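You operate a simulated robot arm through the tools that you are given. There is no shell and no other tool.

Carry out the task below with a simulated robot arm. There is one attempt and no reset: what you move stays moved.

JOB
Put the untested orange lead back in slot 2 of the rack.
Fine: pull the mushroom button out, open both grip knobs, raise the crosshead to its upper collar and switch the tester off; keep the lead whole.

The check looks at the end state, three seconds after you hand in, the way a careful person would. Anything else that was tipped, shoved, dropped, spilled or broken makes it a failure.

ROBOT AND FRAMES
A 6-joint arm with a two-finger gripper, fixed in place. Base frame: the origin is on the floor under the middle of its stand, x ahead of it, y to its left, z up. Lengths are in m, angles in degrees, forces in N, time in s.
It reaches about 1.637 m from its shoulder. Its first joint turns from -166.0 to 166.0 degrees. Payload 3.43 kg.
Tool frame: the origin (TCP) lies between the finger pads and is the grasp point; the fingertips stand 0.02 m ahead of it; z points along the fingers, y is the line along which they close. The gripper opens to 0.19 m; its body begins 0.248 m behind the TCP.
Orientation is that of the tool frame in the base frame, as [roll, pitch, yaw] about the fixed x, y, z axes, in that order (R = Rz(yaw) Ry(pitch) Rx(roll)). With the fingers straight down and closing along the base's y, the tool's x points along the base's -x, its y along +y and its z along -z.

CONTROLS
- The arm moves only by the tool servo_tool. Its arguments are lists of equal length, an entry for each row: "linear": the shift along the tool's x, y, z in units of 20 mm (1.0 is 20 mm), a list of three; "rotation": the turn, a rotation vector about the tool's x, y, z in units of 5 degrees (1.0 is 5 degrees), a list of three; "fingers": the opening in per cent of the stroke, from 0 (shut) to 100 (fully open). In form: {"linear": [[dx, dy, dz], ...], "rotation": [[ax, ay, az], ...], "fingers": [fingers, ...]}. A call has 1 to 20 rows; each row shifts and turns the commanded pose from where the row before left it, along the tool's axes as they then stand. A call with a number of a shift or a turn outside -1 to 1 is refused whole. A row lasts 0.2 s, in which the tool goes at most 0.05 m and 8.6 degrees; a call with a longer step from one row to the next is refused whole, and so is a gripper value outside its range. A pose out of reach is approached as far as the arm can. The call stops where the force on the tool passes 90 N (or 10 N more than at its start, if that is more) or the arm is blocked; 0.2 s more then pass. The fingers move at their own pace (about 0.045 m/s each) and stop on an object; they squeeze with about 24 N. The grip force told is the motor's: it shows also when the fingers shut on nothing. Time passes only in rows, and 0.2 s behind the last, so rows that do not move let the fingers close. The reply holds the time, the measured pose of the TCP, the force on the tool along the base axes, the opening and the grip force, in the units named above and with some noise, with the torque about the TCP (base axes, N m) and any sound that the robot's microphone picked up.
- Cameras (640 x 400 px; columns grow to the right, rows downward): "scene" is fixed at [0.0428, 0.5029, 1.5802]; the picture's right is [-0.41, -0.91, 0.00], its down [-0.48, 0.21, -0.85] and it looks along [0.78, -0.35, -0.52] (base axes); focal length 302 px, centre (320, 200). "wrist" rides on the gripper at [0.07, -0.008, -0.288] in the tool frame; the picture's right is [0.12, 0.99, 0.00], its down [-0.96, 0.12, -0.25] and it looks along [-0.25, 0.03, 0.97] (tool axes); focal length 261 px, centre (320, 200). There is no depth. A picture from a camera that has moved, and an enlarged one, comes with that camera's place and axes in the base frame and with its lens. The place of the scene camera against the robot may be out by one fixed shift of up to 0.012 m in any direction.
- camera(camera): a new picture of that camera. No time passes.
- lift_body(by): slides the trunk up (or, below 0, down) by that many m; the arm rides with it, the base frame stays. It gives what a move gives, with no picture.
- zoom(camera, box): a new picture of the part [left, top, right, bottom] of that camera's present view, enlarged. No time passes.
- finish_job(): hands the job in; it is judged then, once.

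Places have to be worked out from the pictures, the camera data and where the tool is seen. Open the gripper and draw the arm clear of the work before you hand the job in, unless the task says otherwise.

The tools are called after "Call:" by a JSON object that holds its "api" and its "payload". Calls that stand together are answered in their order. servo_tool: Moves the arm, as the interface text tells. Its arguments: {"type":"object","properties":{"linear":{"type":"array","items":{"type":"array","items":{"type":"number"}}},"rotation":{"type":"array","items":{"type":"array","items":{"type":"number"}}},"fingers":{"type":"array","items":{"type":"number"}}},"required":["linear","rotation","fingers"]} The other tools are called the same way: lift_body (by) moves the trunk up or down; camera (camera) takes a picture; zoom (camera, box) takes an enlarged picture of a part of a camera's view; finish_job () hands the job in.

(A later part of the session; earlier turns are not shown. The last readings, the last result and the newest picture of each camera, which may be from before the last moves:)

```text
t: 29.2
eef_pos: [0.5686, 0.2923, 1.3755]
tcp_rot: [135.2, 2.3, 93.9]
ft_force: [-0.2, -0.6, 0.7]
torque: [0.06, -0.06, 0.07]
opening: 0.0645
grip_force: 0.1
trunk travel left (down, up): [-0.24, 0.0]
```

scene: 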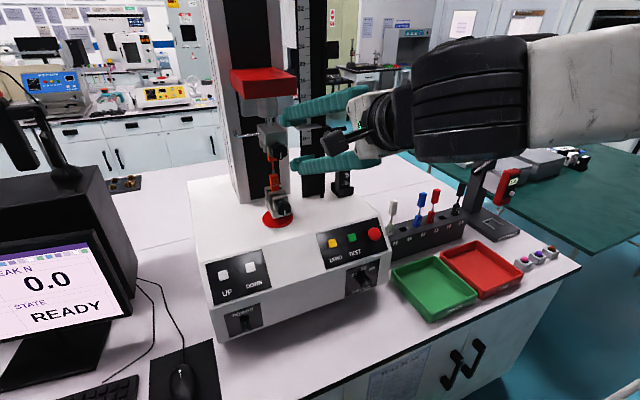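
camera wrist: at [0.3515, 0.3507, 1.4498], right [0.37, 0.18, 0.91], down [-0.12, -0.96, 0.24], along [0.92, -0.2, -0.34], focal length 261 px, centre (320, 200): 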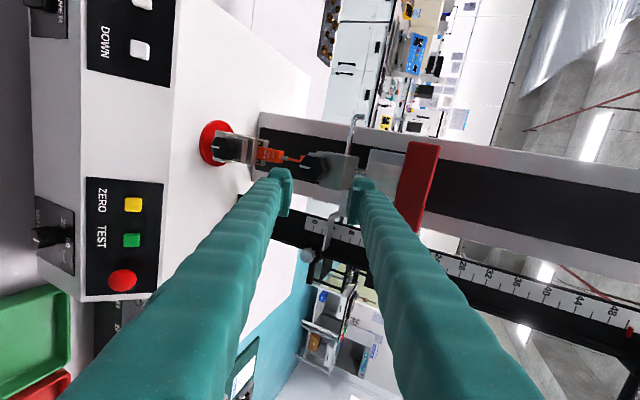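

The tool is clear at 45° in front of the machine with free space below. I'll lower the trunk by 0.12 m and check.

Call:
{"api": "lift_body", "payload": {"by": -0.12}}

Call:
{"api": "camera", "payload": {"camera": "scene"}}

Call:
{"api": "camera", "payload": {"camera": "wrist"}}

```text
t: 30.7
eef_pos: [0.5693, 0.2922, 1.2542]
tcp_rot: [135.2, 2.3, 93.8]
ft_force: [-0.3, -0.8, 0.0]
torque: [0.03, -0.02, 0.0]
opening: 0.0646
grip_force: 0.0
trunk travel left (down, up): [-0.12, 0.12]
```

```text
taken
```

scene: 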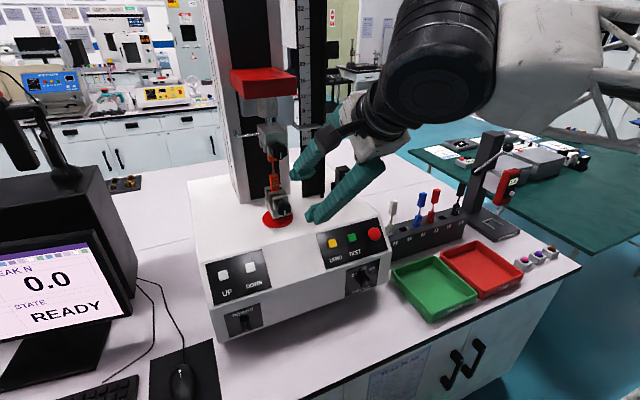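

```text
taken
camera wrist: at [0.3553, 0.356, 1.4491], right [0.69, 0.2, 0.69], down [-0.03, -0.95, 0.3], along [0.72, -0.22, -0.66], focal length 261 px, centre (320, 200)
```

wrist: 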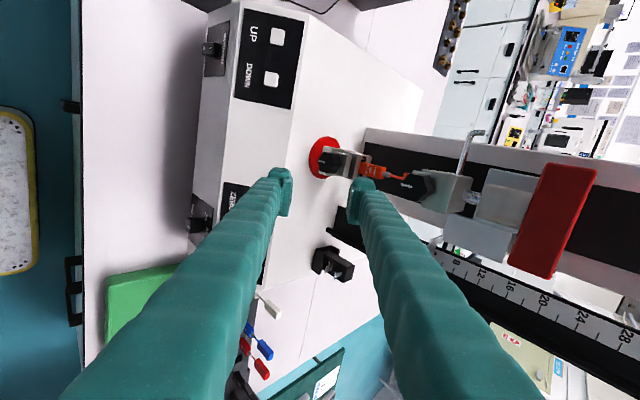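

Now I'll move to (0.59, 0.3175, 1.31) and rotate to horizontal in front of the upper knob.

Call:
{"api": "servo_tool", "payload": {"linear": [[0.36, 0.93, -0.41], [0.36, 0.93, -0.41], [0.36, 0.93, -0.41], [0, 0, 0], [0, 0, 0], [0, 0, 0], [0, 0, 0], [0, 0, 0], [0, 0, 0], [0, 0, 0], [0, 0, 0], [0, 0, 0], [0, 0, 0], [0, 0, 0]], "rotation": [[0, 0, 0], [0, 0, 0], [0, 0, 0], [-0.902, -0.054, 0.0735], [-0.902, -0.054, 0.0735], [-0.902, -0.054, 0.0735], [-0.902, -0.054, 0.0735], [-0.902, -0.054, 0.0735], [-0.902, -0.054, 0.0735], [-0.902, -0.054, 0.0735], [-0.902, -0.054, 0.0735], [-0.902, -0.054, 0.0735], [-0.902, -0.054, 0.0735], [0, 0, 0]], "fingers": [34, 34, 34, 34, 34, 34, 34, 34, 34, 34, 34, 34, 34, 34]}}

Call:
{"api": "camera", "payload": {"camera": "wrist"}}

Call:
{"api": "camera", "payload": {"camera": "scene"}}

```text
t: 33.7
eef_pos: [0.5927, 0.312, 1.321]
tcp_rot: [108.5, 1.7, 91.6]
ft_force: [0.6, -0.2, 0.1]
torque: [0.0, 0.01, 0.01]
opening: 0.0643
grip_force: 0.1
out of reach, approached as far as the arm can: row 9, 10, 11, 12, 13
trunk travel left (down, up): [-0.12, 0.12]
```

```text
taken
camera wrist: at [0.3159, 0.3772, 1.4015], right [0.31, 0.16, 0.94], down [-0.17, -0.96, 0.22], along [0.93, -0.23, -0.27], focal length 261 px, centre (320, 200)
```

wrist: 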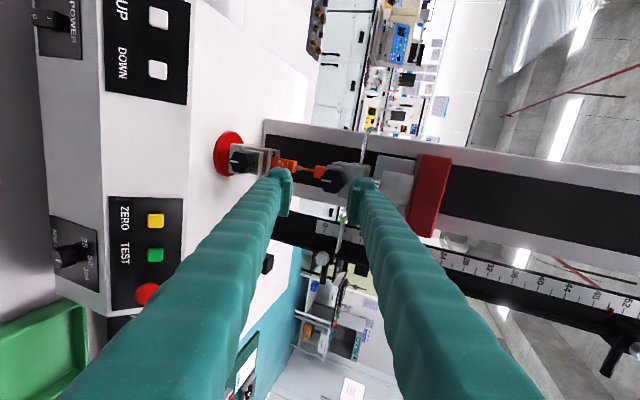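

```text
taken
```

scene: 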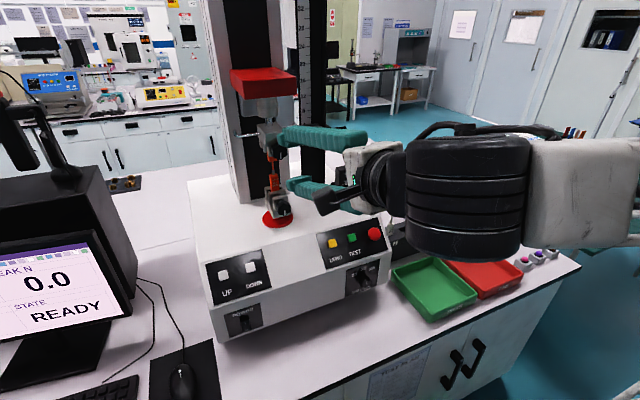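

Better, only 18° left. I'll use the remaining trunk travel (tool path below is clear), then raise the tool back up and finish the rotation.

Call:
{"api": "lift_body", "payload": {"by": -0.115}}

```text
t: 35.1
eef_pos: [0.5949, 0.313, 1.206]
tcp_rot: [108.7, 1.6, 91.7]
ft_force: [0.3, 1.0, 0.2]
torque: [-0.02, -0.01, 0.01]
opening: 0.0642
grip_force: 0.1
trunk travel left (down, up): [-0.005, 0.235]
```

Now raise to z≈1.31 and finish the rotation.

Call:
{"api": "servo_tool", "payload": {"linear": [[0.01, 0.862, -0.158], [0.01, 0.862, -0.158], [0.01, 0.862, -0.158], [0.01, 0.862, -0.158], [0.01, 0.862, -0.158], [0.01, 0.862, -0.158], [0, 0, 0], [0, 0, 0], [0, 0, 0], [0, 0, 0], [0, 0, 0]], "rotation": [[0, 0, 0], [0, 0, 0], [0, 0, 0], [0, 0, 0], [0, 0, 0], [0, 0, 0], [-0.933, -0.071, 0.093], [-0.933, -0.071, 0.093], [-0.933, -0.071, 0.093], [-0.933, -0.071, 0.093], [0, 0, 0]], "fingers": [34, 34, 34, 34, 34, 34, 34, 34, 34, 34, 34]}}

Call:
{"api": "camera", "payload": {"camera": "wrist"}}

Call:
{"api": "camera", "payload": {"camera": "scene"}}

```text
t: 37.8
eef_pos: [0.6105, 0.306, 1.3604]
tcp_rot: [98.0, -2.8, 90.4]
ft_force: [0.6, -0.1, 0.0]
torque: [-0.02, -0.05, -0.01]
opening: 0.0645
grip_force: 0.0
out of reach, approached as far as the arm can: row 9, 10
trunk travel left (down, up): [-0.005, 0.235]
stopped in row 11: the arm was blocked; the commanded pose is now the measured one
```

```text
taken
camera wrist: at [0.3241, 0.3727, 1.395], right [0.14, 0.07, 0.99], down [-0.22, -0.97, 0.1], along [0.96, -0.24, -0.12], focal length 261 px, centre (320, 200)
```

wrist: 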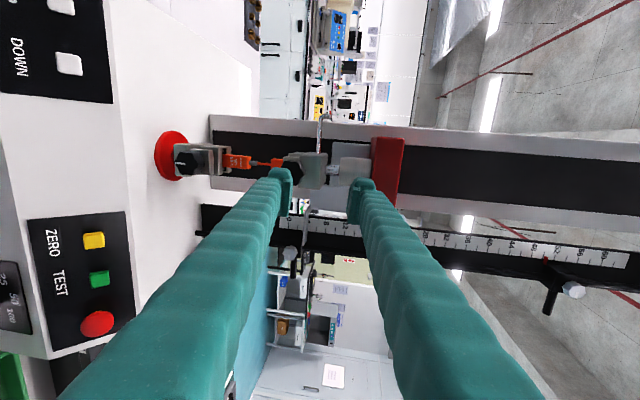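

```text
taken
```

scene: 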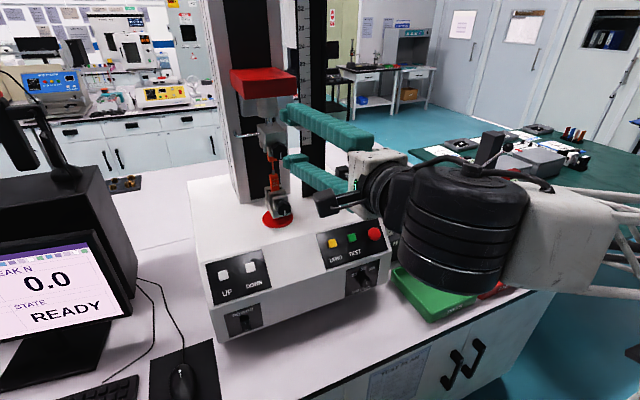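

The arm hit a joint limit with 8° to go, and the TCP drifted up to z=1.36. I'll move down and forward, where the arm is less folded.

Call:
{"api": "servo_tool", "payload": {"linear": [[0.15, -0.76, 0.61], [0.15, -0.76, 0.61], [0.15, -0.76, 0.61], [0, 0, 0]], "rotation": [[0, 0, 0], [0, 0, 0], [0, 0, 0], [0, 0, 0]], "fingers": [34, 34, 34, 34]}}

Call:
{"api": "camera", "payload": {"camera": "wrist"}}

```text
t: 38.8
eef_pos: [0.6458, 0.3121, 1.3288]
tcp_rot: [99.2, -1.1, 91.0]
ft_force: [0.2, -0.5, -0.3]
torque: [-0.03, -0.02, -0.02]
opening: 0.0647
grip_force: 0.2
out of reach, approached as far as the arm can: row 1, 2, 3
trunk travel left (down, up): [-0.005, 0.235]
```

```text
taken
camera wrist: at [0.3593, 0.3773, 1.3669], right [0.16, 0.1, 0.98], down [-0.21, -0.97, 0.13], along [0.96, -0.23, -0.13], focal length 261 px, centre (320, 200)
```

wrist: 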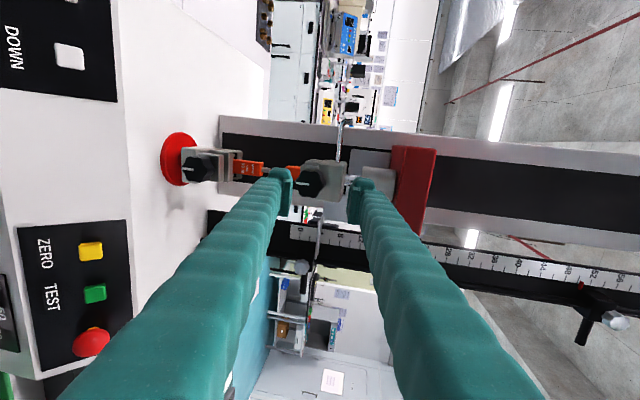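

Now at tilt 9° with the knob nearly between the fingers. I'll zoom in to measure.

Call:
{"api": "zoom", "payload": {"camera": "wrist", "box": [150, 110, 450, 260]}}

Call:
{"api": "zoom", "payload": {"camera": "scene", "box": [225, 90, 365, 230]}}

```text
2.13 times, centred on (300, 185) of wrist
camera zoom: at [0.3593, 0.3773, 1.3669], right [0.16, 0.1, 0.98], down [-0.21, -0.97, 0.13], along [0.96, -0.23, -0.13], focal length 556 px, centre (363, 232)
```

zoom: 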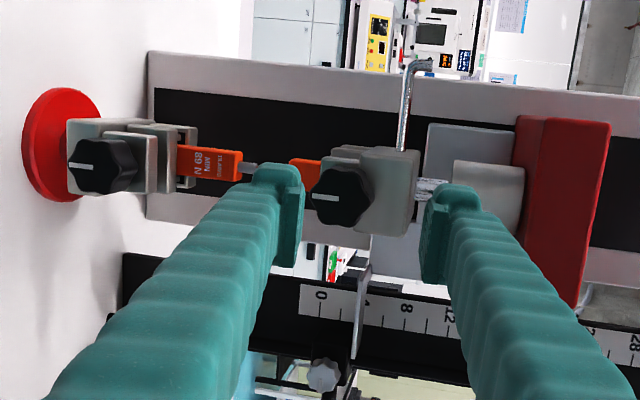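

```text
2.86 times, centred on (295, 160) of scene
camera zoom: at [0.0428, 0.5029, 1.5802], right [-0.41, -0.91, 0.0], down [-0.48, 0.21, -0.85], along [0.78, -0.35, -0.52], focal length 863 px, centre (391, 314)
```

zoom: 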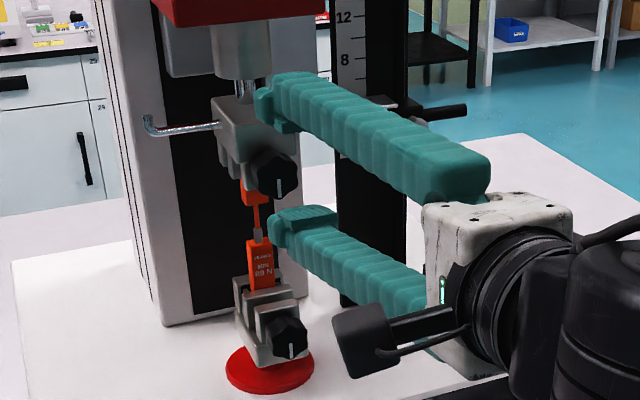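

The knob centre is about (0.685, 0.3185, 1.307). I'll line the TCP up with it from x≈0.648 and try the last 9° of rotation.

Call:
{"api": "servo_tool", "payload": {"linear": [[0.15, -0.54, 0.14], [0.15, -0.54, 0.14], [0, 0, 0], [0, 0, 0], [0, 0, 0], [0, 0, 0]], "rotation": [[0, 0, 0], [0, 0, 0], [-0.614, -0.072, -0.068], [-0.614, -0.072, -0.068], [-0.614, -0.072, -0.068], [0, 0, 0]], "fingers": [34, 34, 34, 34, 34, 34]}}

Call:
{"api": "zoom", "payload": {"camera": "wrist", "box": [150, 110, 450, 260]}}

```text
t: 40.1
eef_pos: [0.6486, 0.3063, 1.3453]
tcp_rot: [97.0, -0.3, 90.8]
ft_force: [0.4, 0.0, 0.2]
torque: [-0.01, 0.0, 0.02]
opening: 0.0644
grip_force: 0.1
out of reach, approached as far as the arm can: row 1, 2, 3, 4, 5
trunk travel left (down, up): [-0.005, 0.235]
```

```text
2.13 times, centred on (300, 185) of wrist
camera zoom: at [0.3602, 0.3715, 1.3717], right [0.12, 0.12, 0.99], down [-0.22, -0.97, 0.14], along [0.97, -0.23, -0.09], focal length 556 px, centre (363, 232)
```

zoom: 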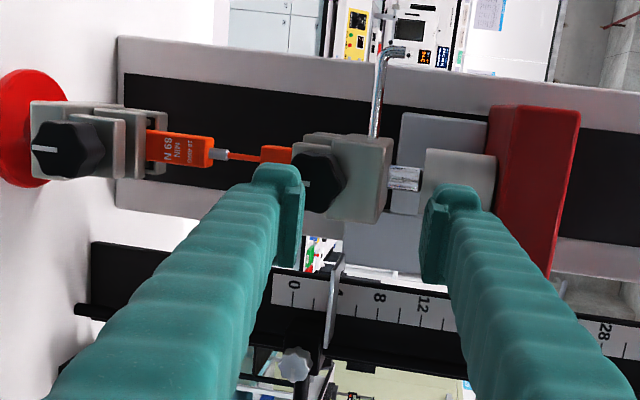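

The limit is the wrist being too close and low. Instead I'll use a conical turn: grip the knob with the tool tilted about 25° from the knob axis (tail up) and closing along y. Then I can rotate about the knob's x axis so the tail swings to the left. First I back off, tilt up and roll the gripper by -90°.

Call:
{"api": "servo_tool", "payload": {"linear": [[0, 0, -0.8], [0, 0, -0.8], [0, 0, -0.8], [0, 0, -0.8], [0, 0, 0], [0, 0, 0], [0, 0, 0], [0, 0, 0], [0, 0, 0], [0, 0, 0], [0, 0, 0], [0, 0, 0], [0, 0, 0], [0, 0, 0], [0, 0, 0], [0, 0, 0], [0, 0, 0], [0, 0, 0], [0, 0, 0], [0, 0, 0]], "rotation": [[0.9, 0, 0], [0.9, 0, 0], [0.9, 0, 0], [0.9, 0, 0], [0, 0, -1], [0, 0, -1], [0, 0, -1], [0, 0, -1], [0, 0, -1], [0, 0, -1], [0, 0, -1], [0, 0, -1], [0, 0, -1], [0, 0, -1], [0, 0, -1], [0, 0, -1], [0, 0, -1], [0, 0, -1], [0, 0, -1], [0, 0, -1]], "fingers": [34, 34, 34, 34, 34, 34, 34, 34, 34, 34, 34, 34, 34, 34, 34, 34, 34, 34, 34, 34]}}

Call:
{"api": "servo_tool", "payload": {"linear": [[0, 0, 0], [0, 0, 0], [0, 0, 0]], "rotation": [[0, 0, -1], [0, 0, -1], [0, 0, 0]], "fingers": [34, 34, 34]}}

Call:
{"api": "camera", "payload": {"camera": "wrist"}}

Call:
{"api": "camera", "payload": {"camera": "scene"}}

```text
t: 44.4
eef_pos: [0.5849, 0.3051, 1.3596]
tcp_rot: [159.0, 63.0, 157.7]
ft_force: [-0.4, 0.2, 0.4]
torque: [-0.01, -0.01, 0.0]
opening: 0.0646
grip_force: 0.0
trunk travel left (down, up): [-0.005, 0.235]
```

```text
t: 45.1
eef_pos: [0.5856, 0.3059, 1.3603]
tcp_rot: [179.3, 65.0, -179.9]
ft_force: [0.0, -0.3, -0.1]
torque: [-0.01, 0.0, 0.0]
opening: 0.0647
grip_force: 0.2
trunk travel left (down, up): [-0.005, 0.235]
```

```text
taken
camera wrist: at [0.295, 0.291, 1.4171], right [-0.07, 0.99, -0.1], down [0.18, 0.11, 0.98], along [0.98, 0.04, -0.19], focal length 261 px, centre (320, 200)
```

wrist: 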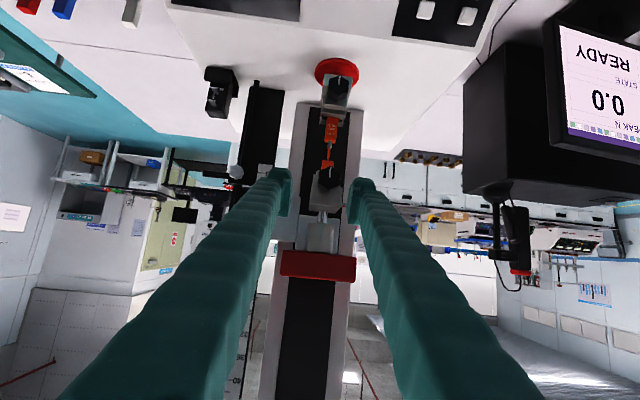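

```text
taken
```

scene: 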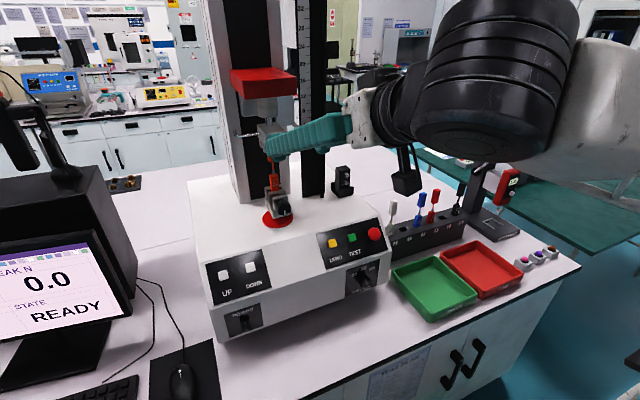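

The gripper is now closing along y with a 25° tail-up tilt and exactly the intended orientation. I'll zoom in on the knob.

Call:
{"api": "zoom", "payload": {"camera": "wrist", "box": [260, 50, 400, 250]}}

Call:
{"api": "zoom", "payload": {"camera": "wrist", "box": [285, 130, 375, 230]}}

```text
2.00 times, centred on (330, 150) of wrist
camera zoom: at [0.295, 0.291, 1.4171], right [-0.07, 0.99, -0.1], down [0.18, 0.11, 0.98], along [0.98, 0.04, -0.19], focal length 521 px, centre (300, 300)
```

zoom: 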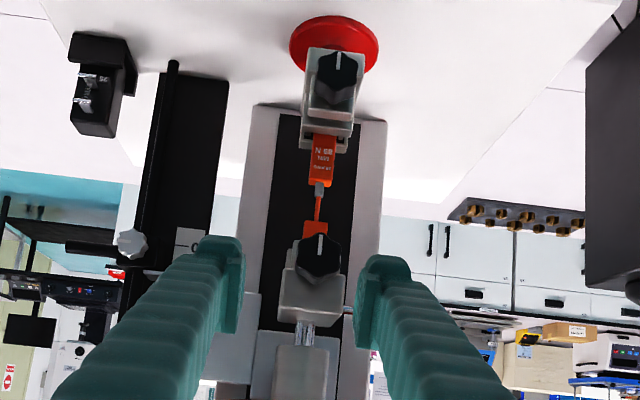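

```text
4.00 times, centred on (330, 180) of wrist
camera zoom: at [0.295, 0.291, 1.4171], right [-0.07, 0.99, -0.1], down [0.18, 0.11, 0.98], along [0.98, 0.04, -0.19], focal length 1043 px, centre (280, 280)
```

zoom: 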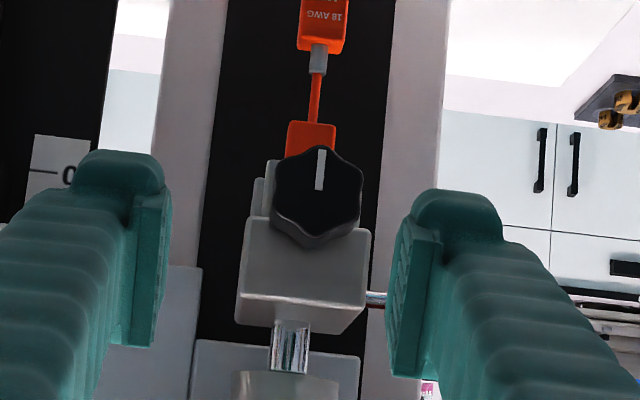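

The knob face centre is about (0.682, 0.3178, 1.305) with a diameter of about 35 mm and its pointer at 6 o'clock. I'll align and advance to just short of the knob.

Call:
{"api": "servo_tool", "payload": {"linear": [[0.15, 0.3, 0.5], [0.15, 0.3, 0.5], [0, 0, 0.75], [0, 0, 0.75], [0, 0, 0.75], [0, 0, 0]], "rotation": [[0, 0, 0], [0, 0, 0], [0, 0, 0], [0, 0, 0], [0, 0, 0], [0, 0, 0]], "fingers": [34, 34, 34, 34, 34, 34]}}

Call:
{"api": "zoom", "payload": {"camera": "wrist", "box": [260, 120, 380, 240]}}

Call:
{"api": "zoom", "payload": {"camera": "scene", "box": [225, 100, 345, 230]}}

```text
t: 46.5
eef_pos: [0.6424, 0.3174, 1.3275]
tcp_rot: [179.3, 65.1, -179.8]
ft_force: [-1.0, 0.2, 0.1]
torque: [-0.01, 0.01, 0.01]
opening: 0.0644
grip_force: 0.0
trunk travel left (down, up): [-0.005, 0.235]
```

```text
3.33 times, centred on (320, 180) of wrist
camera zoom: at [0.3518, 0.3044, 1.3843], right [-0.06, 0.99, -0.1], down [0.18, 0.11, 0.98], along [0.98, 0.04, -0.19], focal length 869 px, centre (320, 267)
```

zoom: 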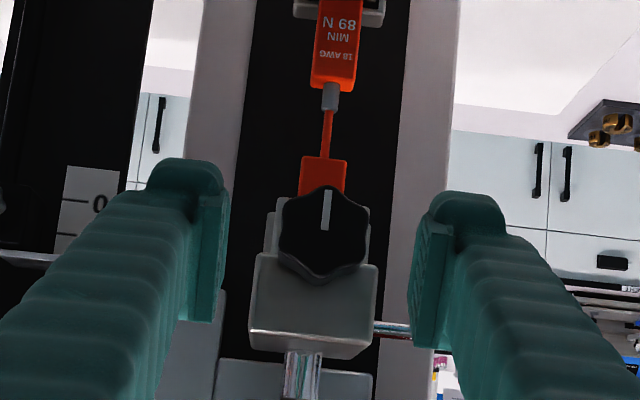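

```text
3.08 times, centred on (285, 165) of scene
camera zoom: at [0.0428, 0.5029, 1.5802], right [-0.41, -0.91, 0.0], down [-0.48, 0.21, -0.85], along [0.78, -0.35, -0.52], focal length 930 px, centre (428, 308)
```

zoom: 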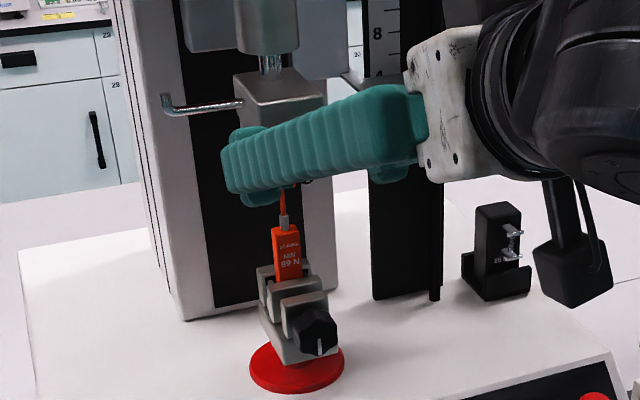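

Well aligned. I'll go forward another 25 mm, then 8 mm, watching the force.

Call:
{"api": "servo_tool", "payload": {"linear": [[0, 0, 0.5], [0, 0, 0.5], [0, 0, 0.25], [0, 0, 0.2], [0, 0, 0.2], [0, 0, 0]], "rotation": [[0, 0, 0], [0, 0, 0], [0, 0, 0], [0, 0, 0], [0, 0, 0], [0, 0, 0]], "fingers": [34, 34, 34, 34, 34, 34]}}

Call:
{"api": "zoom", "payload": {"camera": "wrist", "box": [260, 120, 380, 240]}}

Call:
{"api": "zoom", "payload": {"camera": "scene", "box": [225, 100, 345, 230]}}

```text
t: 48.0
eef_pos: [0.6714, 0.3191, 1.3115]
tcp_rot: [179.2, 65.0, -179.9]
ft_force: [0.5, 0.2, 0.8]
torque: [-0.01, 0.0, -0.01]
opening: 0.0644
grip_force: 0.0
trunk travel left (down, up): [-0.005, 0.235]
```

```text
3.33 times, centred on (320, 180) of wrist
camera zoom: at [0.3809, 0.305, 1.3698], right [-0.07, 0.99, -0.1], down [0.18, 0.11, 0.98], along [0.98, 0.04, -0.19], focal length 869 px, centre (320, 267)
```

zoom: 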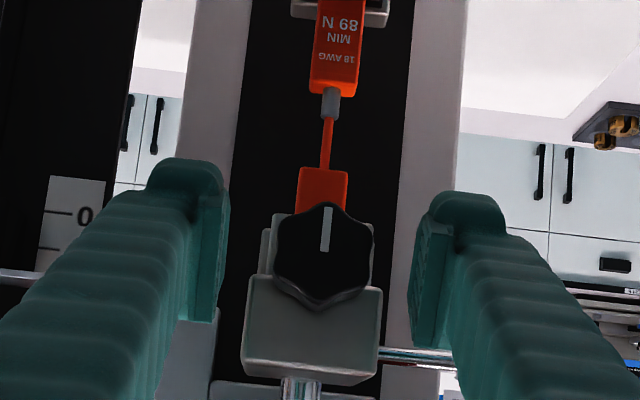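

```text
3.08 times, centred on (285, 165) of scene
camera zoom: at [0.0428, 0.5029, 1.5802], right [-0.41, -0.91, 0.0], down [-0.48, 0.21, -0.85], along [0.78, -0.35, -0.52], focal length 930 px, centre (428, 308)
```

zoom: 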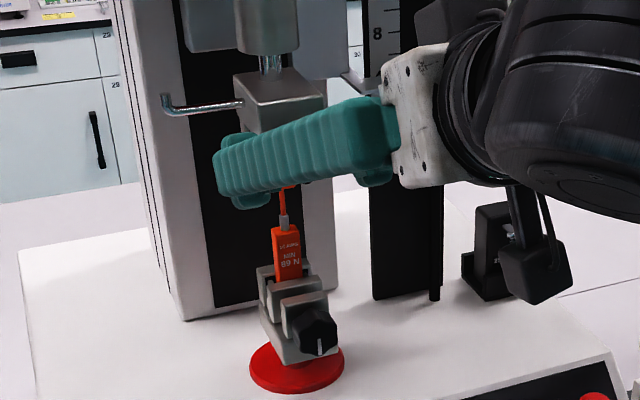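

The knob is centred and the tips overlap its face by about 10 mm. I'll go 4 mm further and close.

Call:
{"api": "servo_tool", "payload": {"linear": [[0, -0.05, 0.2], [0, 0, 0], [0, 0, 0], [0, 0, 0], [0, 0, 0], [0, 0, 0]], "rotation": [[0, 0, 0], [0, 0, 0], [0, 0, 0], [0, 0, 0], [0, 0, 0], [0, 0, 0]], "fingers": [34, 10, 10, 10, 10, 10]}}

Call:
{"api": "zoom", "payload": {"camera": "wrist", "box": [260, 120, 380, 240]}}

```text
t: 49.4
eef_pos: [0.6754, 0.3188, 1.3106]
tcp_rot: [179.3, 65.0, -179.8]
ft_force: [3.6, 24.3, 5.6]
torque: [0.05, -0.05, 0.23]
opening: 0.0353
grip_force: 44.8
trunk travel left (down, up): [-0.005, 0.235]
```

```text
3.33 times, centred on (320, 180) of wrist
camera zoom: at [0.3851, 0.306, 1.3679], right [-0.07, 0.99, -0.1], down [0.18, 0.11, 0.98], along [0.98, 0.05, -0.19], focal length 869 px, centre (320, 267)
```

zoom: 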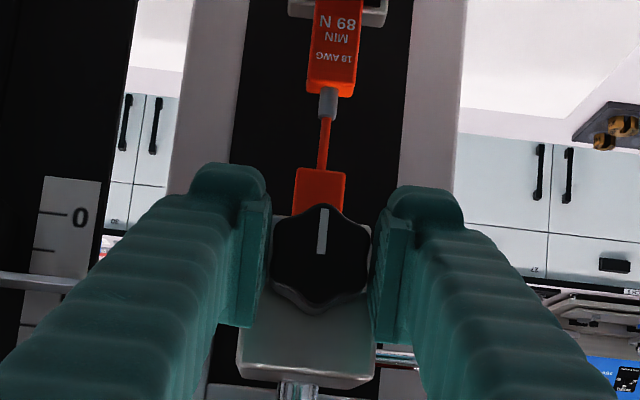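

It's gripped at 35 mm. I'll ease the sideways load and turn about 16° counter-clockwise (seen from the front) about the knob axis.

Call:
{"api": "servo_tool", "payload": {"linear": [[0, 0.1, 0], [0, 0.026, 0], [0, 0.026, 0], [0, 0.026, 0], [0, 0.026, 0], [0, 0, 0]], "rotation": [[0, 0, 0], [0.338, 0, -0.725], [0.338, 0, -0.725], [0.338, 0, -0.725], [0.338, 0, -0.725], [0, 0, 0]], "fingers": [5, 5, 5, 5, 5, 5]}}

Call:
{"api": "zoom", "payload": {"camera": "wrist", "box": [260, 120, 380, 240]}}

Call:
{"api": "camera", "payload": {"camera": "scene"}}

```text
t: 50.8
eef_pos: [0.6763, 0.3212, 1.3097]
tcp_rot: [-146.5, 60.5, -149.2]
ft_force: [-9.0, -0.9, -11.1]
torque: [0.0, 0.05, -0.09]
opening: 0.0356
grip_force: 44.7
trunk travel left (down, up): [-0.005, 0.235]
```

```text
3.33 times, centred on (320, 180) of wrist
camera zoom: at [0.3849, 0.3241, 1.3684], right [-0.06, 0.93, -0.37], down [0.18, 0.38, 0.91], along [0.98, -0.01, -0.19], focal length 869 px, centre (320, 267)
```

zoom: 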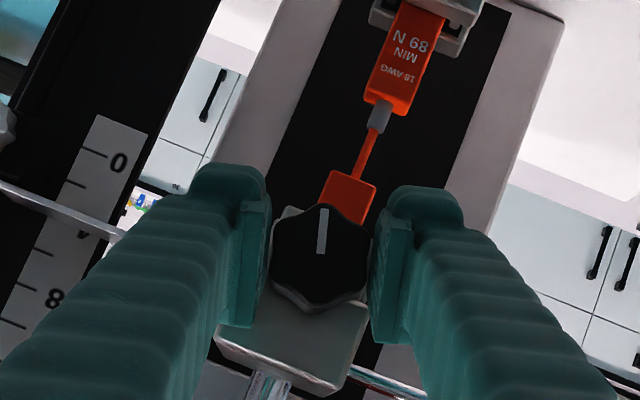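

```text
taken
```

scene: 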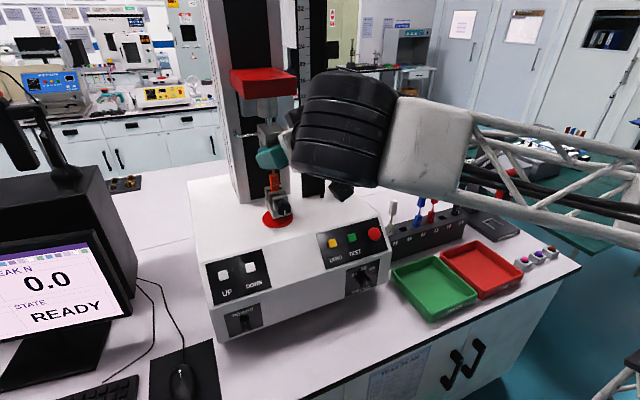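

The knob turns freely with the gripper. I'll continue another 36°.

Call:
{"api": "servo_tool", "payload": {"linear": [[0, 0.026, 0], [0, 0.026, 0], [0, 0.026, 0], [0, 0.026, 0], [0, 0.026, 0], [0, 0.026, 0], [0, 0.026, 0], [0, 0.026, 0], [0, 0.026, 0], [0, 0, 0]], "rotation": [[0.338, 0, -0.725], [0.338, 0, -0.725], [0.338, 0, -0.725], [0.338, 0, -0.725], [0.338, 0, -0.725], [0.338, 0, -0.725], [0.338, 0, -0.725], [0.338, 0, -0.725], [0.338, 0, -0.725], [0, 0, 0]], "fingers": [5, 5, 5, 5, 5, 5, 5, 5, 5, 5]}}

Call:
{"api": "zoom", "payload": {"camera": "wrist", "box": [260, 120, 380, 240]}}

Call:
{"api": "camera", "payload": {"camera": "scene"}}

```text
t: 53.0
eef_pos: [0.6754, 0.3233, 1.3118]
tcp_rot: [-108.5, 34.4, -120.0]
ft_force: [-20.8, -9.2, -14.6]
torque: [0.03, 0.48, -0.36]
opening: 0.0351
grip_force: 45.0
trunk travel left (down, up): [-0.005, 0.235]
```

```text
3.33 times, centred on (320, 180) of wrist
camera zoom: at [0.3848, 0.3601, 1.3529], right [-0.06, 0.53, -0.84], down [0.17, 0.84, 0.52], along [0.98, -0.12, -0.14], focal length 869 px, centre (320, 267)
```

zoom: 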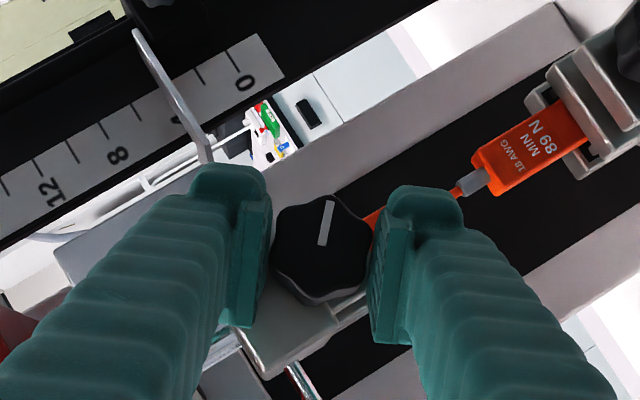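

```text
taken
```

scene: 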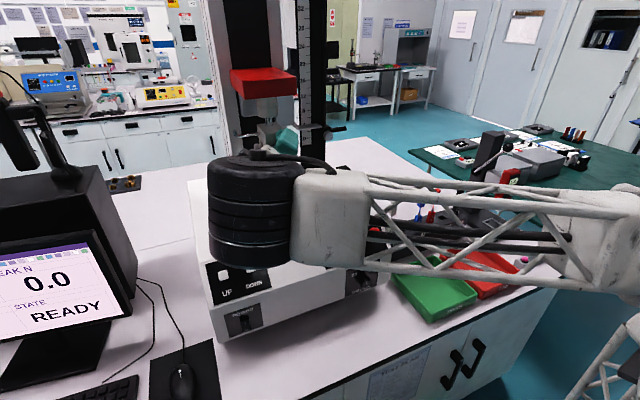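

The knob has turned roughly 45–50°, with a slight slip. I'll keep turning another 24° and compare the pointer.

Call:
{"api": "servo_tool", "payload": {"linear": [[0, 0.026, 0], [0, 0.026, 0], [0, 0.026, 0], [0, 0.026, 0], [0, 0.026, 0], [0, 0.026, 0], [0, 0, 0]], "rotation": [[0.338, 0, -0.725], [0.338, 0, -0.725], [0.338, 0, -0.725], [0.338, 0, -0.725], [0.338, 0, -0.725], [0.338, 0, -0.725], [0, 0, 0]], "fingers": [5, 5, 5, 5, 5, 5, 5]}}

Call:
{"api": "zoom", "payload": {"camera": "wrist", "box": [260, 120, 380, 240]}}

Call:
{"api": "zoom", "payload": {"camera": "scene", "box": [225, 80, 345, 230]}}

```text
t: 54.5
eef_pos: [0.6769, 0.3213, 1.3077]
tcp_rot: [-96.2, 13.0, -115.0]
ft_force: [44.0, -0.9, 6.2]
torque: [0.01, 0.01, 0.13]
opening: 0.0355
grip_force: 45.5
trunk travel left (down, up): [-0.005, 0.235]
```

```text
3.33 times, centred on (320, 180) of wrist
camera zoom: at [0.3868, 0.372, 1.3298], right [-0.05, 0.14, -0.99], down [0.17, 0.98, 0.13], along [0.98, -0.16, -0.07], focal length 869 px, centre (320, 267)
```

zoom: 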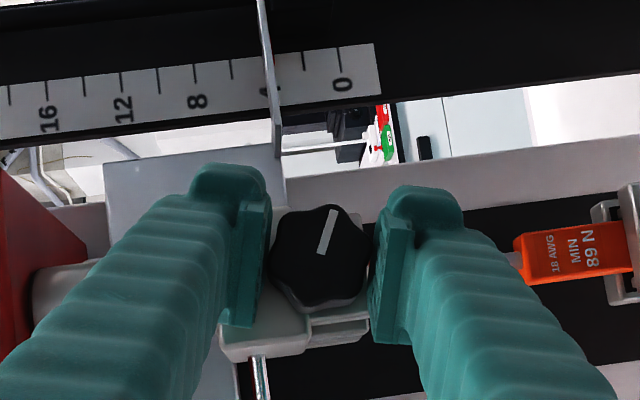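

```text
2.67 times, centred on (285, 155) of scene
camera zoom: at [0.0428, 0.5029, 1.5802], right [-0.41, -0.91, 0.0], down [-0.48, 0.21, -0.85], along [0.78, -0.35, -0.52], focal length 806 px, centre (413, 320)
```

zoom: 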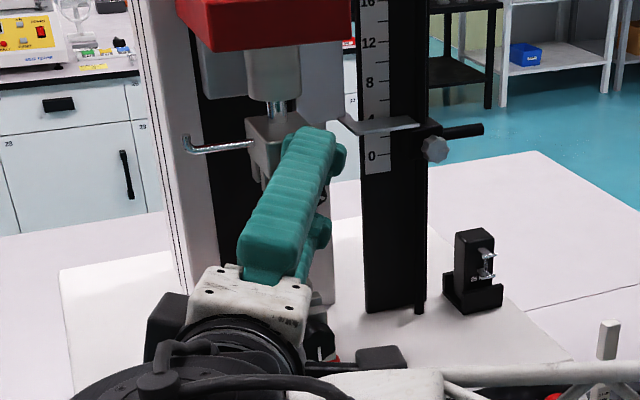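

The knob is at about 57–65° from where it started. I'll open the fingers and look at the jaws before going on.

Call:
{"api": "servo_tool", "payload": {"linear": [[0, 0, 0], [0, 0, 0], [0, 0, 0], [0, 0, 0], [0, 0, -1], [0, 0, -1], [0, 0, -1], [0, 0, 0]], "rotation": [[0, 0, 0], [0, 0, 0], [0, 0, 0], [0, 0, 0], [0, 0, 0], [0, 0, 0], [0, 0, 0], [0, 0, 0]], "fingers": [34, 34, 34, 34, 34, 34, 34, 34]}}

Call:
{"api": "camera", "payload": {"camera": "wrist"}}

Call:
{"api": "zoom", "payload": {"camera": "wrist", "box": [270, 130, 370, 230]}}

Call:
{"api": "zoom", "payload": {"camera": "scene", "box": [225, 80, 345, 230]}}

```text
t: 56.4
eef_pos: [0.62, 0.3513, 1.312]
tcp_rot: [-96.1, 13.0, -114.9]
ft_force: [-0.1, 0.5, 0.3]
torque: [0.02, -0.01, 0.01]
opening: 0.0647
grip_force: 0.1
trunk travel left (down, up): [-0.005, 0.235]
```

```text
taken
camera wrist: at [0.3299, 0.4001, 1.3338], right [-0.05, 0.14, -0.99], down [0.17, 0.98, 0.13], along [0.98, -0.16, -0.08], focal length 261 px, centre (320, 200)
```

wrist: 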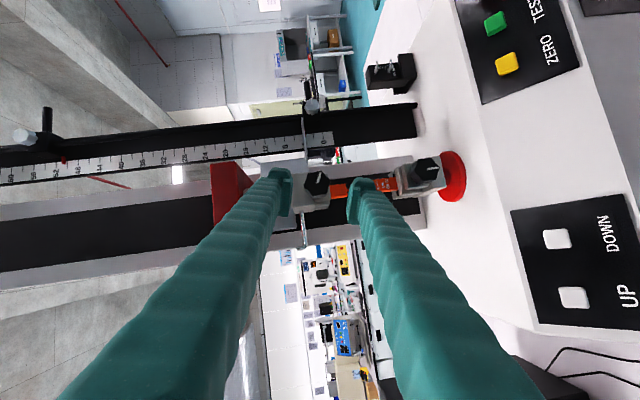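

```text
4.00 times, centred on (320, 180) of wrist
camera zoom: at [0.3299, 0.4001, 1.3338], right [-0.05, 0.14, -0.99], down [0.17, 0.98, 0.13], along [0.98, -0.16, -0.08], focal length 1043 px, centre (320, 280)
```

zoom: 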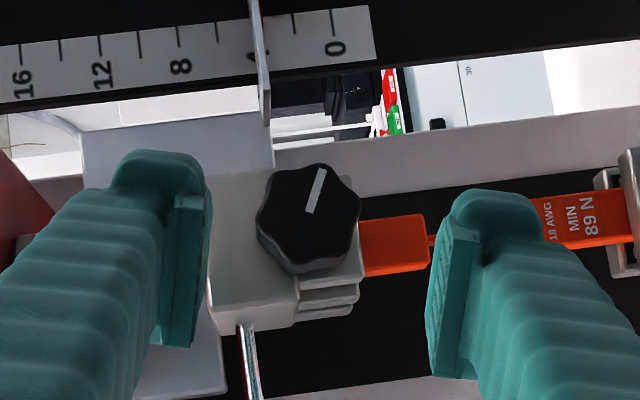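

```text
2.67 times, centred on (285, 155) of scene
camera zoom: at [0.0428, 0.5029, 1.5802], right [-0.41, -0.91, 0.0], down [-0.48, 0.21, -0.85], along [0.78, -0.35, -0.52], focal length 806 px, centre (413, 320)
```

zoom: 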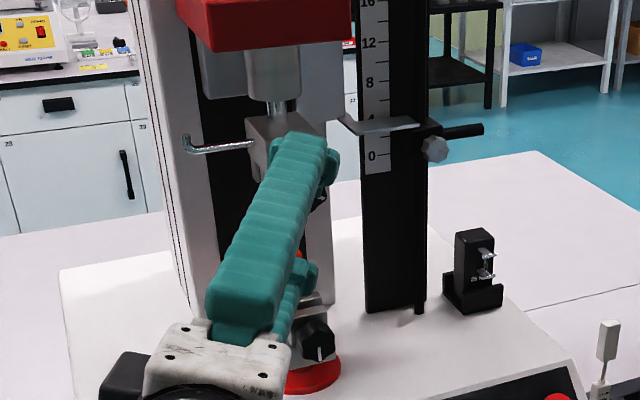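

The pointer has moved 64° so far. I'll look closely at the upper jaws against the still-closed lower jaws.

Call:
{"api": "zoom", "payload": {"camera": "wrist", "box": [295, 160, 345, 215]}}

Call:
{"api": "zoom", "payload": {"camera": "wrist", "box": [360, 140, 480, 220]}}

```text
7.27 times, centred on (320, 188) of wrist
camera zoom: at [0.3299, 0.4001, 1.3338], right [-0.05, 0.14, -0.99], down [0.17, 0.98, 0.13], along [0.98, -0.16, -0.08], focal length 1896 px, centre (320, 291)
```

zoom: 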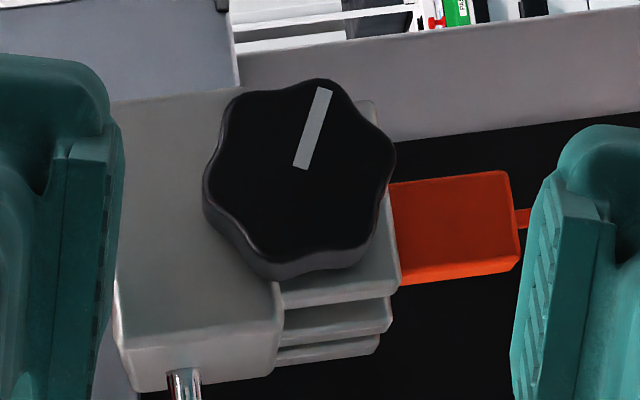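

```text
5.00 times, centred on (420, 180) of wrist
camera zoom: at [0.3299, 0.4001, 1.3338], right [-0.05, 0.14, -0.99], down [0.17, 0.98, 0.13], along [0.98, -0.16, -0.08], focal length 1303 px, centre (-180, 300)
```

zoom: 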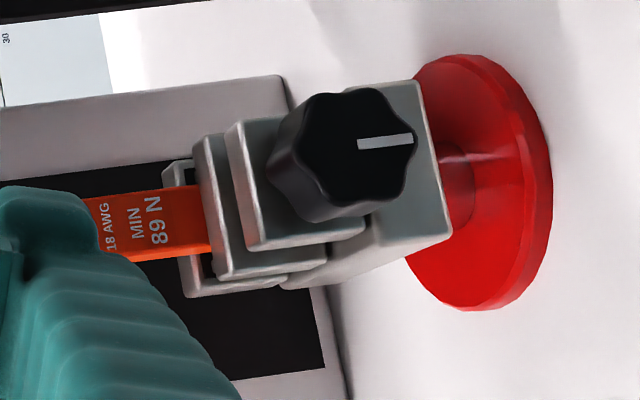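

Not visibly open yet, so I'll regrip for another stroke. I'll rotate the tool back by 100° about the knob-axis direction while withdrawn, so the next stroke can be longer.

Call:
{"api": "servo_tool", "payload": {"linear": [[0, 0, 0], [0, 0, 0], [0, 0, 0], [0, 0, 0], [0, 0, 0], [0, 0, 0], [0, 0, 0], [0, 0, 0], [0, 0, 0], [0, 0, 0], [0, 0, 0], [0, 0, 0], [0, 0, 0], [0, 0, 0], [0, 0, 0], [0, 0, 0], [0, 0, 0], [0, 0, 0], [0, 0, 0], [0, 0, 0]], "rotation": [[-0.4226, 0, 0.906], [-0.4226, 0, 0.906], [-0.4226, 0, 0.906], [-0.4226, 0, 0.906], [-0.4226, 0, 0.906], [-0.4226, 0, 0.906], [-0.4226, 0, 0.906], [-0.4226, 0, 0.906], [-0.4226, 0, 0.906], [-0.4226, 0, 0.906], [-0.4226, 0, 0.906], [-0.4226, 0, 0.906], [-0.4226, 0, 0.906], [-0.4226, 0, 0.906], [-0.4226, 0, 0.906], [-0.4226, 0, 0.906], [-0.4226, 0, 0.906], [-0.4226, 0, 0.906], [-0.4226, 0, 0.906], [-0.4226, 0, 0.906]], "fingers": [34, 34, 34, 34, 34, 34, 34, 34, 34, 34, 34, 34, 34, 34, 34, 34, 34, 34, 34, 34]}}

Call:
{"api": "zoom", "payload": {"camera": "wrist", "box": [240, 100, 400, 260]}}

Call:
{"api": "camera", "payload": {"camera": "scene"}}

```text
t: 60.5
eef_pos: [0.6213, 0.3503, 1.3126]
tcp_rot: [132.9, 55.5, 139.1]
ft_force: [-0.2, 0.7, -0.4]
torque: [-0.04, -0.02, -0.08]
opening: 0.0647
grip_force: 0.0
trunk travel left (down, up): [-0.005, 0.235]
```

```text
2.50 times, centred on (320, 180) of wrist
camera zoom: at [0.3304, 0.315, 1.3608], right [-0.06, 0.95, 0.31], down [0.19, -0.3, 0.94], along [0.98, 0.12, -0.16], focal length 652 px, centre (320, 250)
```

zoom: 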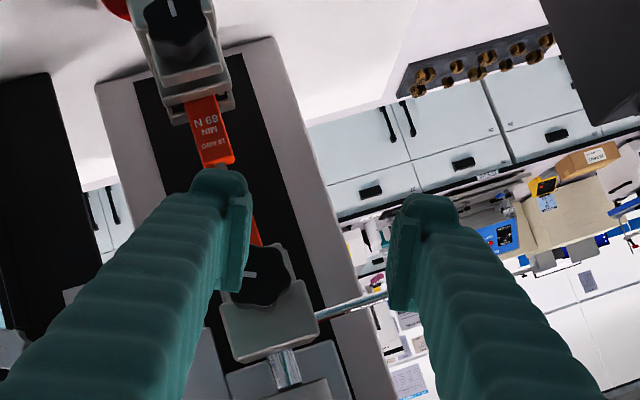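

```text
taken
```

scene: 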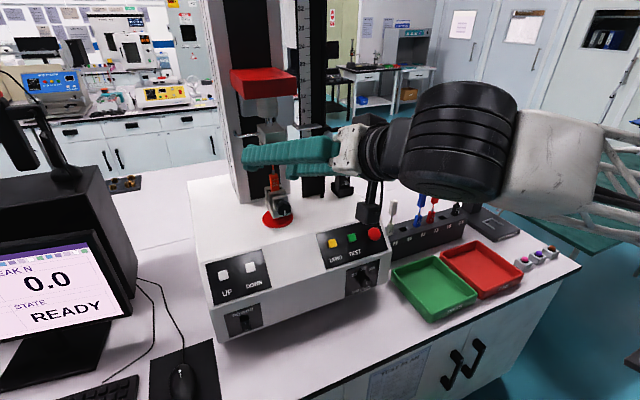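

Now at α≈-26° (tail up-right). I'll translate to the pre-grip spot on the knob axis.

Call:
{"api": "servo_tool", "payload": {"linear": [[-0.568, -0.522, -0.275], [-0.568, -0.522, -0.275], [-0.568, -0.522, -0.275], [0, 0, 0.9], [0, 0, 0]], "rotation": [[0, 0, 0], [0, 0, 0], [0, 0, 0], [0, 0, 0], [0, 0, 0]], "fingers": [34, 34, 34, 34, 34]}}

Call:
{"api": "zoom", "payload": {"camera": "wrist", "box": [260, 120, 380, 240]}}

```text
t: 61.8
eef_pos: [0.635, 0.3096, 1.3269]
tcp_rot: [133.0, 55.6, 139.3]
ft_force: [-0.8, -0.5, -0.5]
torque: [-0.03, -0.01, 0.03]
opening: 0.0645
grip_force: 0.1
trunk travel left (down, up): [-0.005, 0.235]
```

```text
3.33 times, centred on (320, 180) of wrist
camera zoom: at [0.3452, 0.2746, 1.3755], right [-0.06, 0.95, 0.31], down [0.19, -0.3, 0.94], along [0.98, 0.12, -0.16], focal length 869 px, centre (320, 267)
```

zoom: 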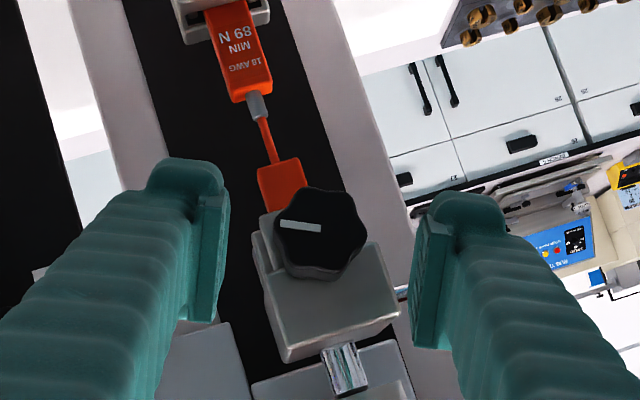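

Aligned. I'll advance 44 mm and close on the knob.

Call:
{"api": "servo_tool", "payload": {"linear": [[-0.04, 0, 0.5], [-0.04, 0, 0.5], [0, 0, 0.5], [0, 0, 0.5], [0, 0, 0.2], [0, 0, 0], [0, 0, 0], [0, 0, 0], [0, 0, 0], [0, 0, 0]], "rotation": [[0, 0, 0], [0, 0, 0], [0, 0, 0], [0, 0, 0], [0, 0, 0], [0, 0, 0], [0, 0, 0], [0, 0, 0], [0, 0, 0], [0, 0, 0]], "fingers": [34, 34, 34, 34, 34, 10, 10, 10, 10, 10]}}

Call:
{"api": "zoom", "payload": {"camera": "wrist", "box": [260, 120, 380, 240]}}

```text
t: 64.0
eef_pos: [0.6773, 0.3181, 1.3115]
tcp_rot: [132.9, 55.7, 139.4]
ft_force: [9.9, 13.6, 11.1]
torque: [0.08, -0.08, 0.03]
opening: 0.0357
grip_force: 45.0
trunk travel left (down, up): [-0.005, 0.235]
```

```text
3.33 times, centred on (320, 180) of wrist
camera zoom: at [0.387, 0.2821, 1.3599], right [-0.06, 0.95, 0.31], down [0.19, -0.3, 0.94], along [0.98, 0.12, -0.16], focal length 869 px, centre (320, 267)
```

zoom: 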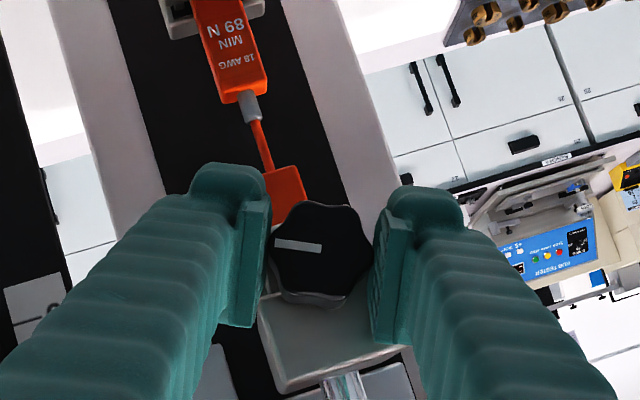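

Good grip. I'll turn another 45° counter-clockwise.

Call:
{"api": "servo_tool", "payload": {"linear": [[0, 0.06, 0], [0, 0.024, 0], [0, 0.024, 0], [0, 0.024, 0], [0, 0.024, 0], [0, 0.024, 0], [0, 0.024, 0], [0, 0.024, 0], [0, 0.024, 0], [0, 0.024, 0], [0, 0.024, 0], [0, 0, 0]], "rotation": [[0, 0, 0], [0.38, 0, -0.815], [0.38, 0, -0.815], [0.38, 0, -0.815], [0.38, 0, -0.815], [0.38, 0, -0.815], [0.38, 0, -0.815], [0.38, 0, -0.815], [0.38, 0, -0.815], [0.38, 0, -0.815], [0.38, 0, -0.815], [0, 0, 0]], "fingers": [5, 5, 5, 5, 5, 5, 5, 5, 5, 5, 5, 5]}}

Call:
{"api": "zoom", "payload": {"camera": "wrist", "box": [260, 120, 380, 240]}}

```text
t: 66.5
eef_pos: [0.6773, 0.3213, 1.3126]
tcp_rot: [-138.5, 58.0, -142.4]
ft_force: [-19.1, -25.8, -28.7]
torque: [-0.07, 0.28, -0.32]
opening: 0.0356
grip_force: 45.7
trunk travel left (down, up): [-0.005, 0.235]
```

```text
3.33 times, centred on (320, 180) of wrist
camera zoom: at [0.3866, 0.3302, 1.3687], right [-0.06, 0.89, -0.45], down [0.18, 0.45, 0.87], along [0.98, -0.03, -0.19], focal length 869 px, centre (320, 267)
```

zoom: 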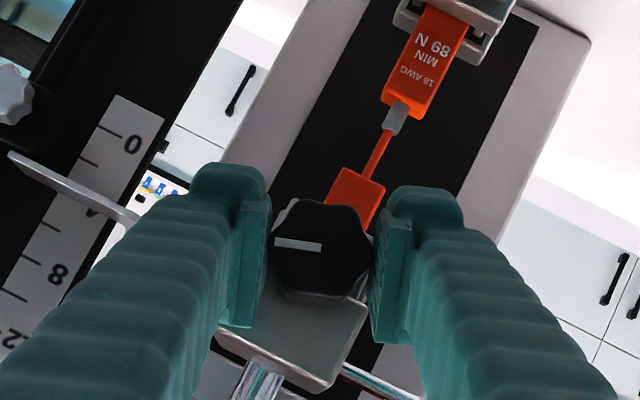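

No slip, and the knob turns with the gripper. I'll relieve the lateral load slightly and turn another 45°.

Call:
{"api": "servo_tool", "payload": {"linear": [[0.1, -0.03, 0], [0, 0.024, 0], [0, 0.024, 0], [0, 0.024, 0], [0, 0.024, 0], [0, 0.024, 0], [0, 0.024, 0], [0, 0.024, 0], [0, 0.024, 0], [0, 0.024, 0], [0, 0.024, 0], [0, 0, 0]], "rotation": [[0, 0, 0], [0.38, 0, -0.815], [0.38, 0, -0.815], [0.38, 0, -0.815], [0.38, 0, -0.815], [0.38, 0, -0.815], [0.38, 0, -0.815], [0.38, 0, -0.815], [0.38, 0, -0.815], [0.38, 0, -0.815], [0.38, 0, -0.815], [0, 0, 0]], "fingers": [5, 5, 5, 5, 5, 5, 5, 5, 5, 5, 5, 5]}}

Call:
{"api": "zoom", "payload": {"camera": "wrist", "box": [260, 120, 380, 240]}}

```text
t: 69.2
eef_pos: [0.6812, 0.3228, 1.3109]
tcp_rot: [-100.8, 22.4, -117.0]
ft_force: [-29.5, 28.3, -34.0]
torque: [0.21, 0.53, -0.03]
opening: 0.0355
grip_force: 44.8
trunk travel left (down, up): [-0.005, 0.235]
```

```text
3.33 times, centred on (320, 180) of wrist
camera zoom: at [0.3907, 0.3721, 1.3408], right [-0.05, 0.32, -0.95], down [0.18, 0.93, 0.31], along [0.98, -0.16, -0.1], focal length 869 px, centre (320, 267)
```

zoom: 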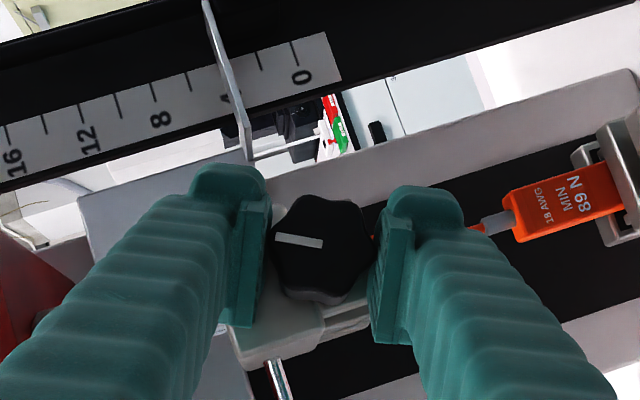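

Total rotation is now about 155–160°. I'll zoom in on the jaws and then continue.

Call:
{"api": "zoom", "payload": {"camera": "wrist", "box": [285, 170, 345, 225]}}

Call:
{"api": "servo_tool", "payload": {"linear": [[0, -0.08, 0], [0, 0.024, 0], [0, 0.024, 0], [0, 0.024, 0], [0, 0.024, 0], [0, 0.024, 0], [0, 0, 0]], "rotation": [[0, 0, 0], [0.38, 0, -0.815], [0.38, 0, -0.815], [0.38, 0, -0.815], [0.38, 0, -0.815], [0.38, 0, -0.815], [0, 0, 0]], "fingers": [5, 5, 5, 5, 5, 5, 5]}}

Call:
{"api": "zoom", "payload": {"camera": "wrist", "box": [260, 120, 380, 240]}}

```text
7.27 times, centred on (315, 198) of wrist
camera zoom: at [0.3907, 0.3721, 1.3408], right [-0.05, 0.32, -0.95], down [0.18, 0.93, 0.31], along [0.98, -0.16, -0.1], focal length 1896 px, centre (356, 218)
```

zoom: 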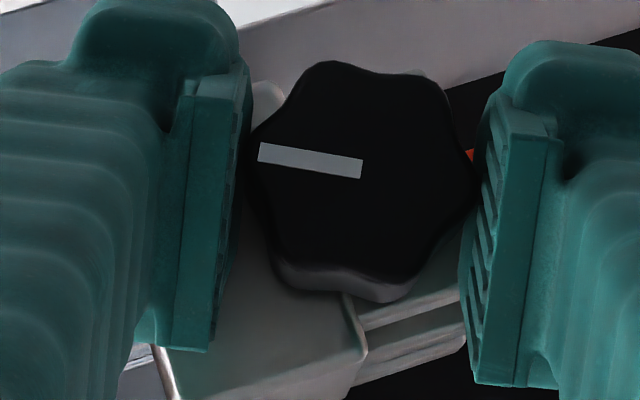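

```text
t: 70.8
eef_pos: [0.6752, 0.322, 1.3084]
tcp_rot: [-90.8, 2.0, -114.3]
ft_force: [20.7, -35.4, 5.0]
torque: [0.02, 0.0, -0.11]
opening: 0.0356
grip_force: 44.8
trunk travel left (down, up): [-0.005, 0.235]
```

```text
3.33 times, centred on (320, 180) of wrist
camera zoom: at [0.3841, 0.377, 1.3178], right [-0.05, -0.07, -1.0], down [0.17, 0.98, -0.08], along [0.98, -0.17, -0.04], focal length 869 px, centre (320, 267)
```

zoom: 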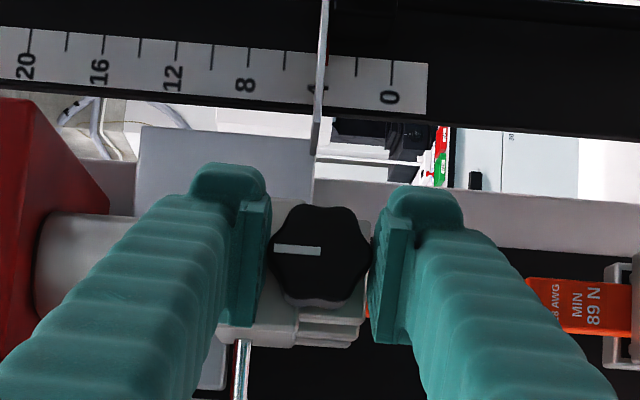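

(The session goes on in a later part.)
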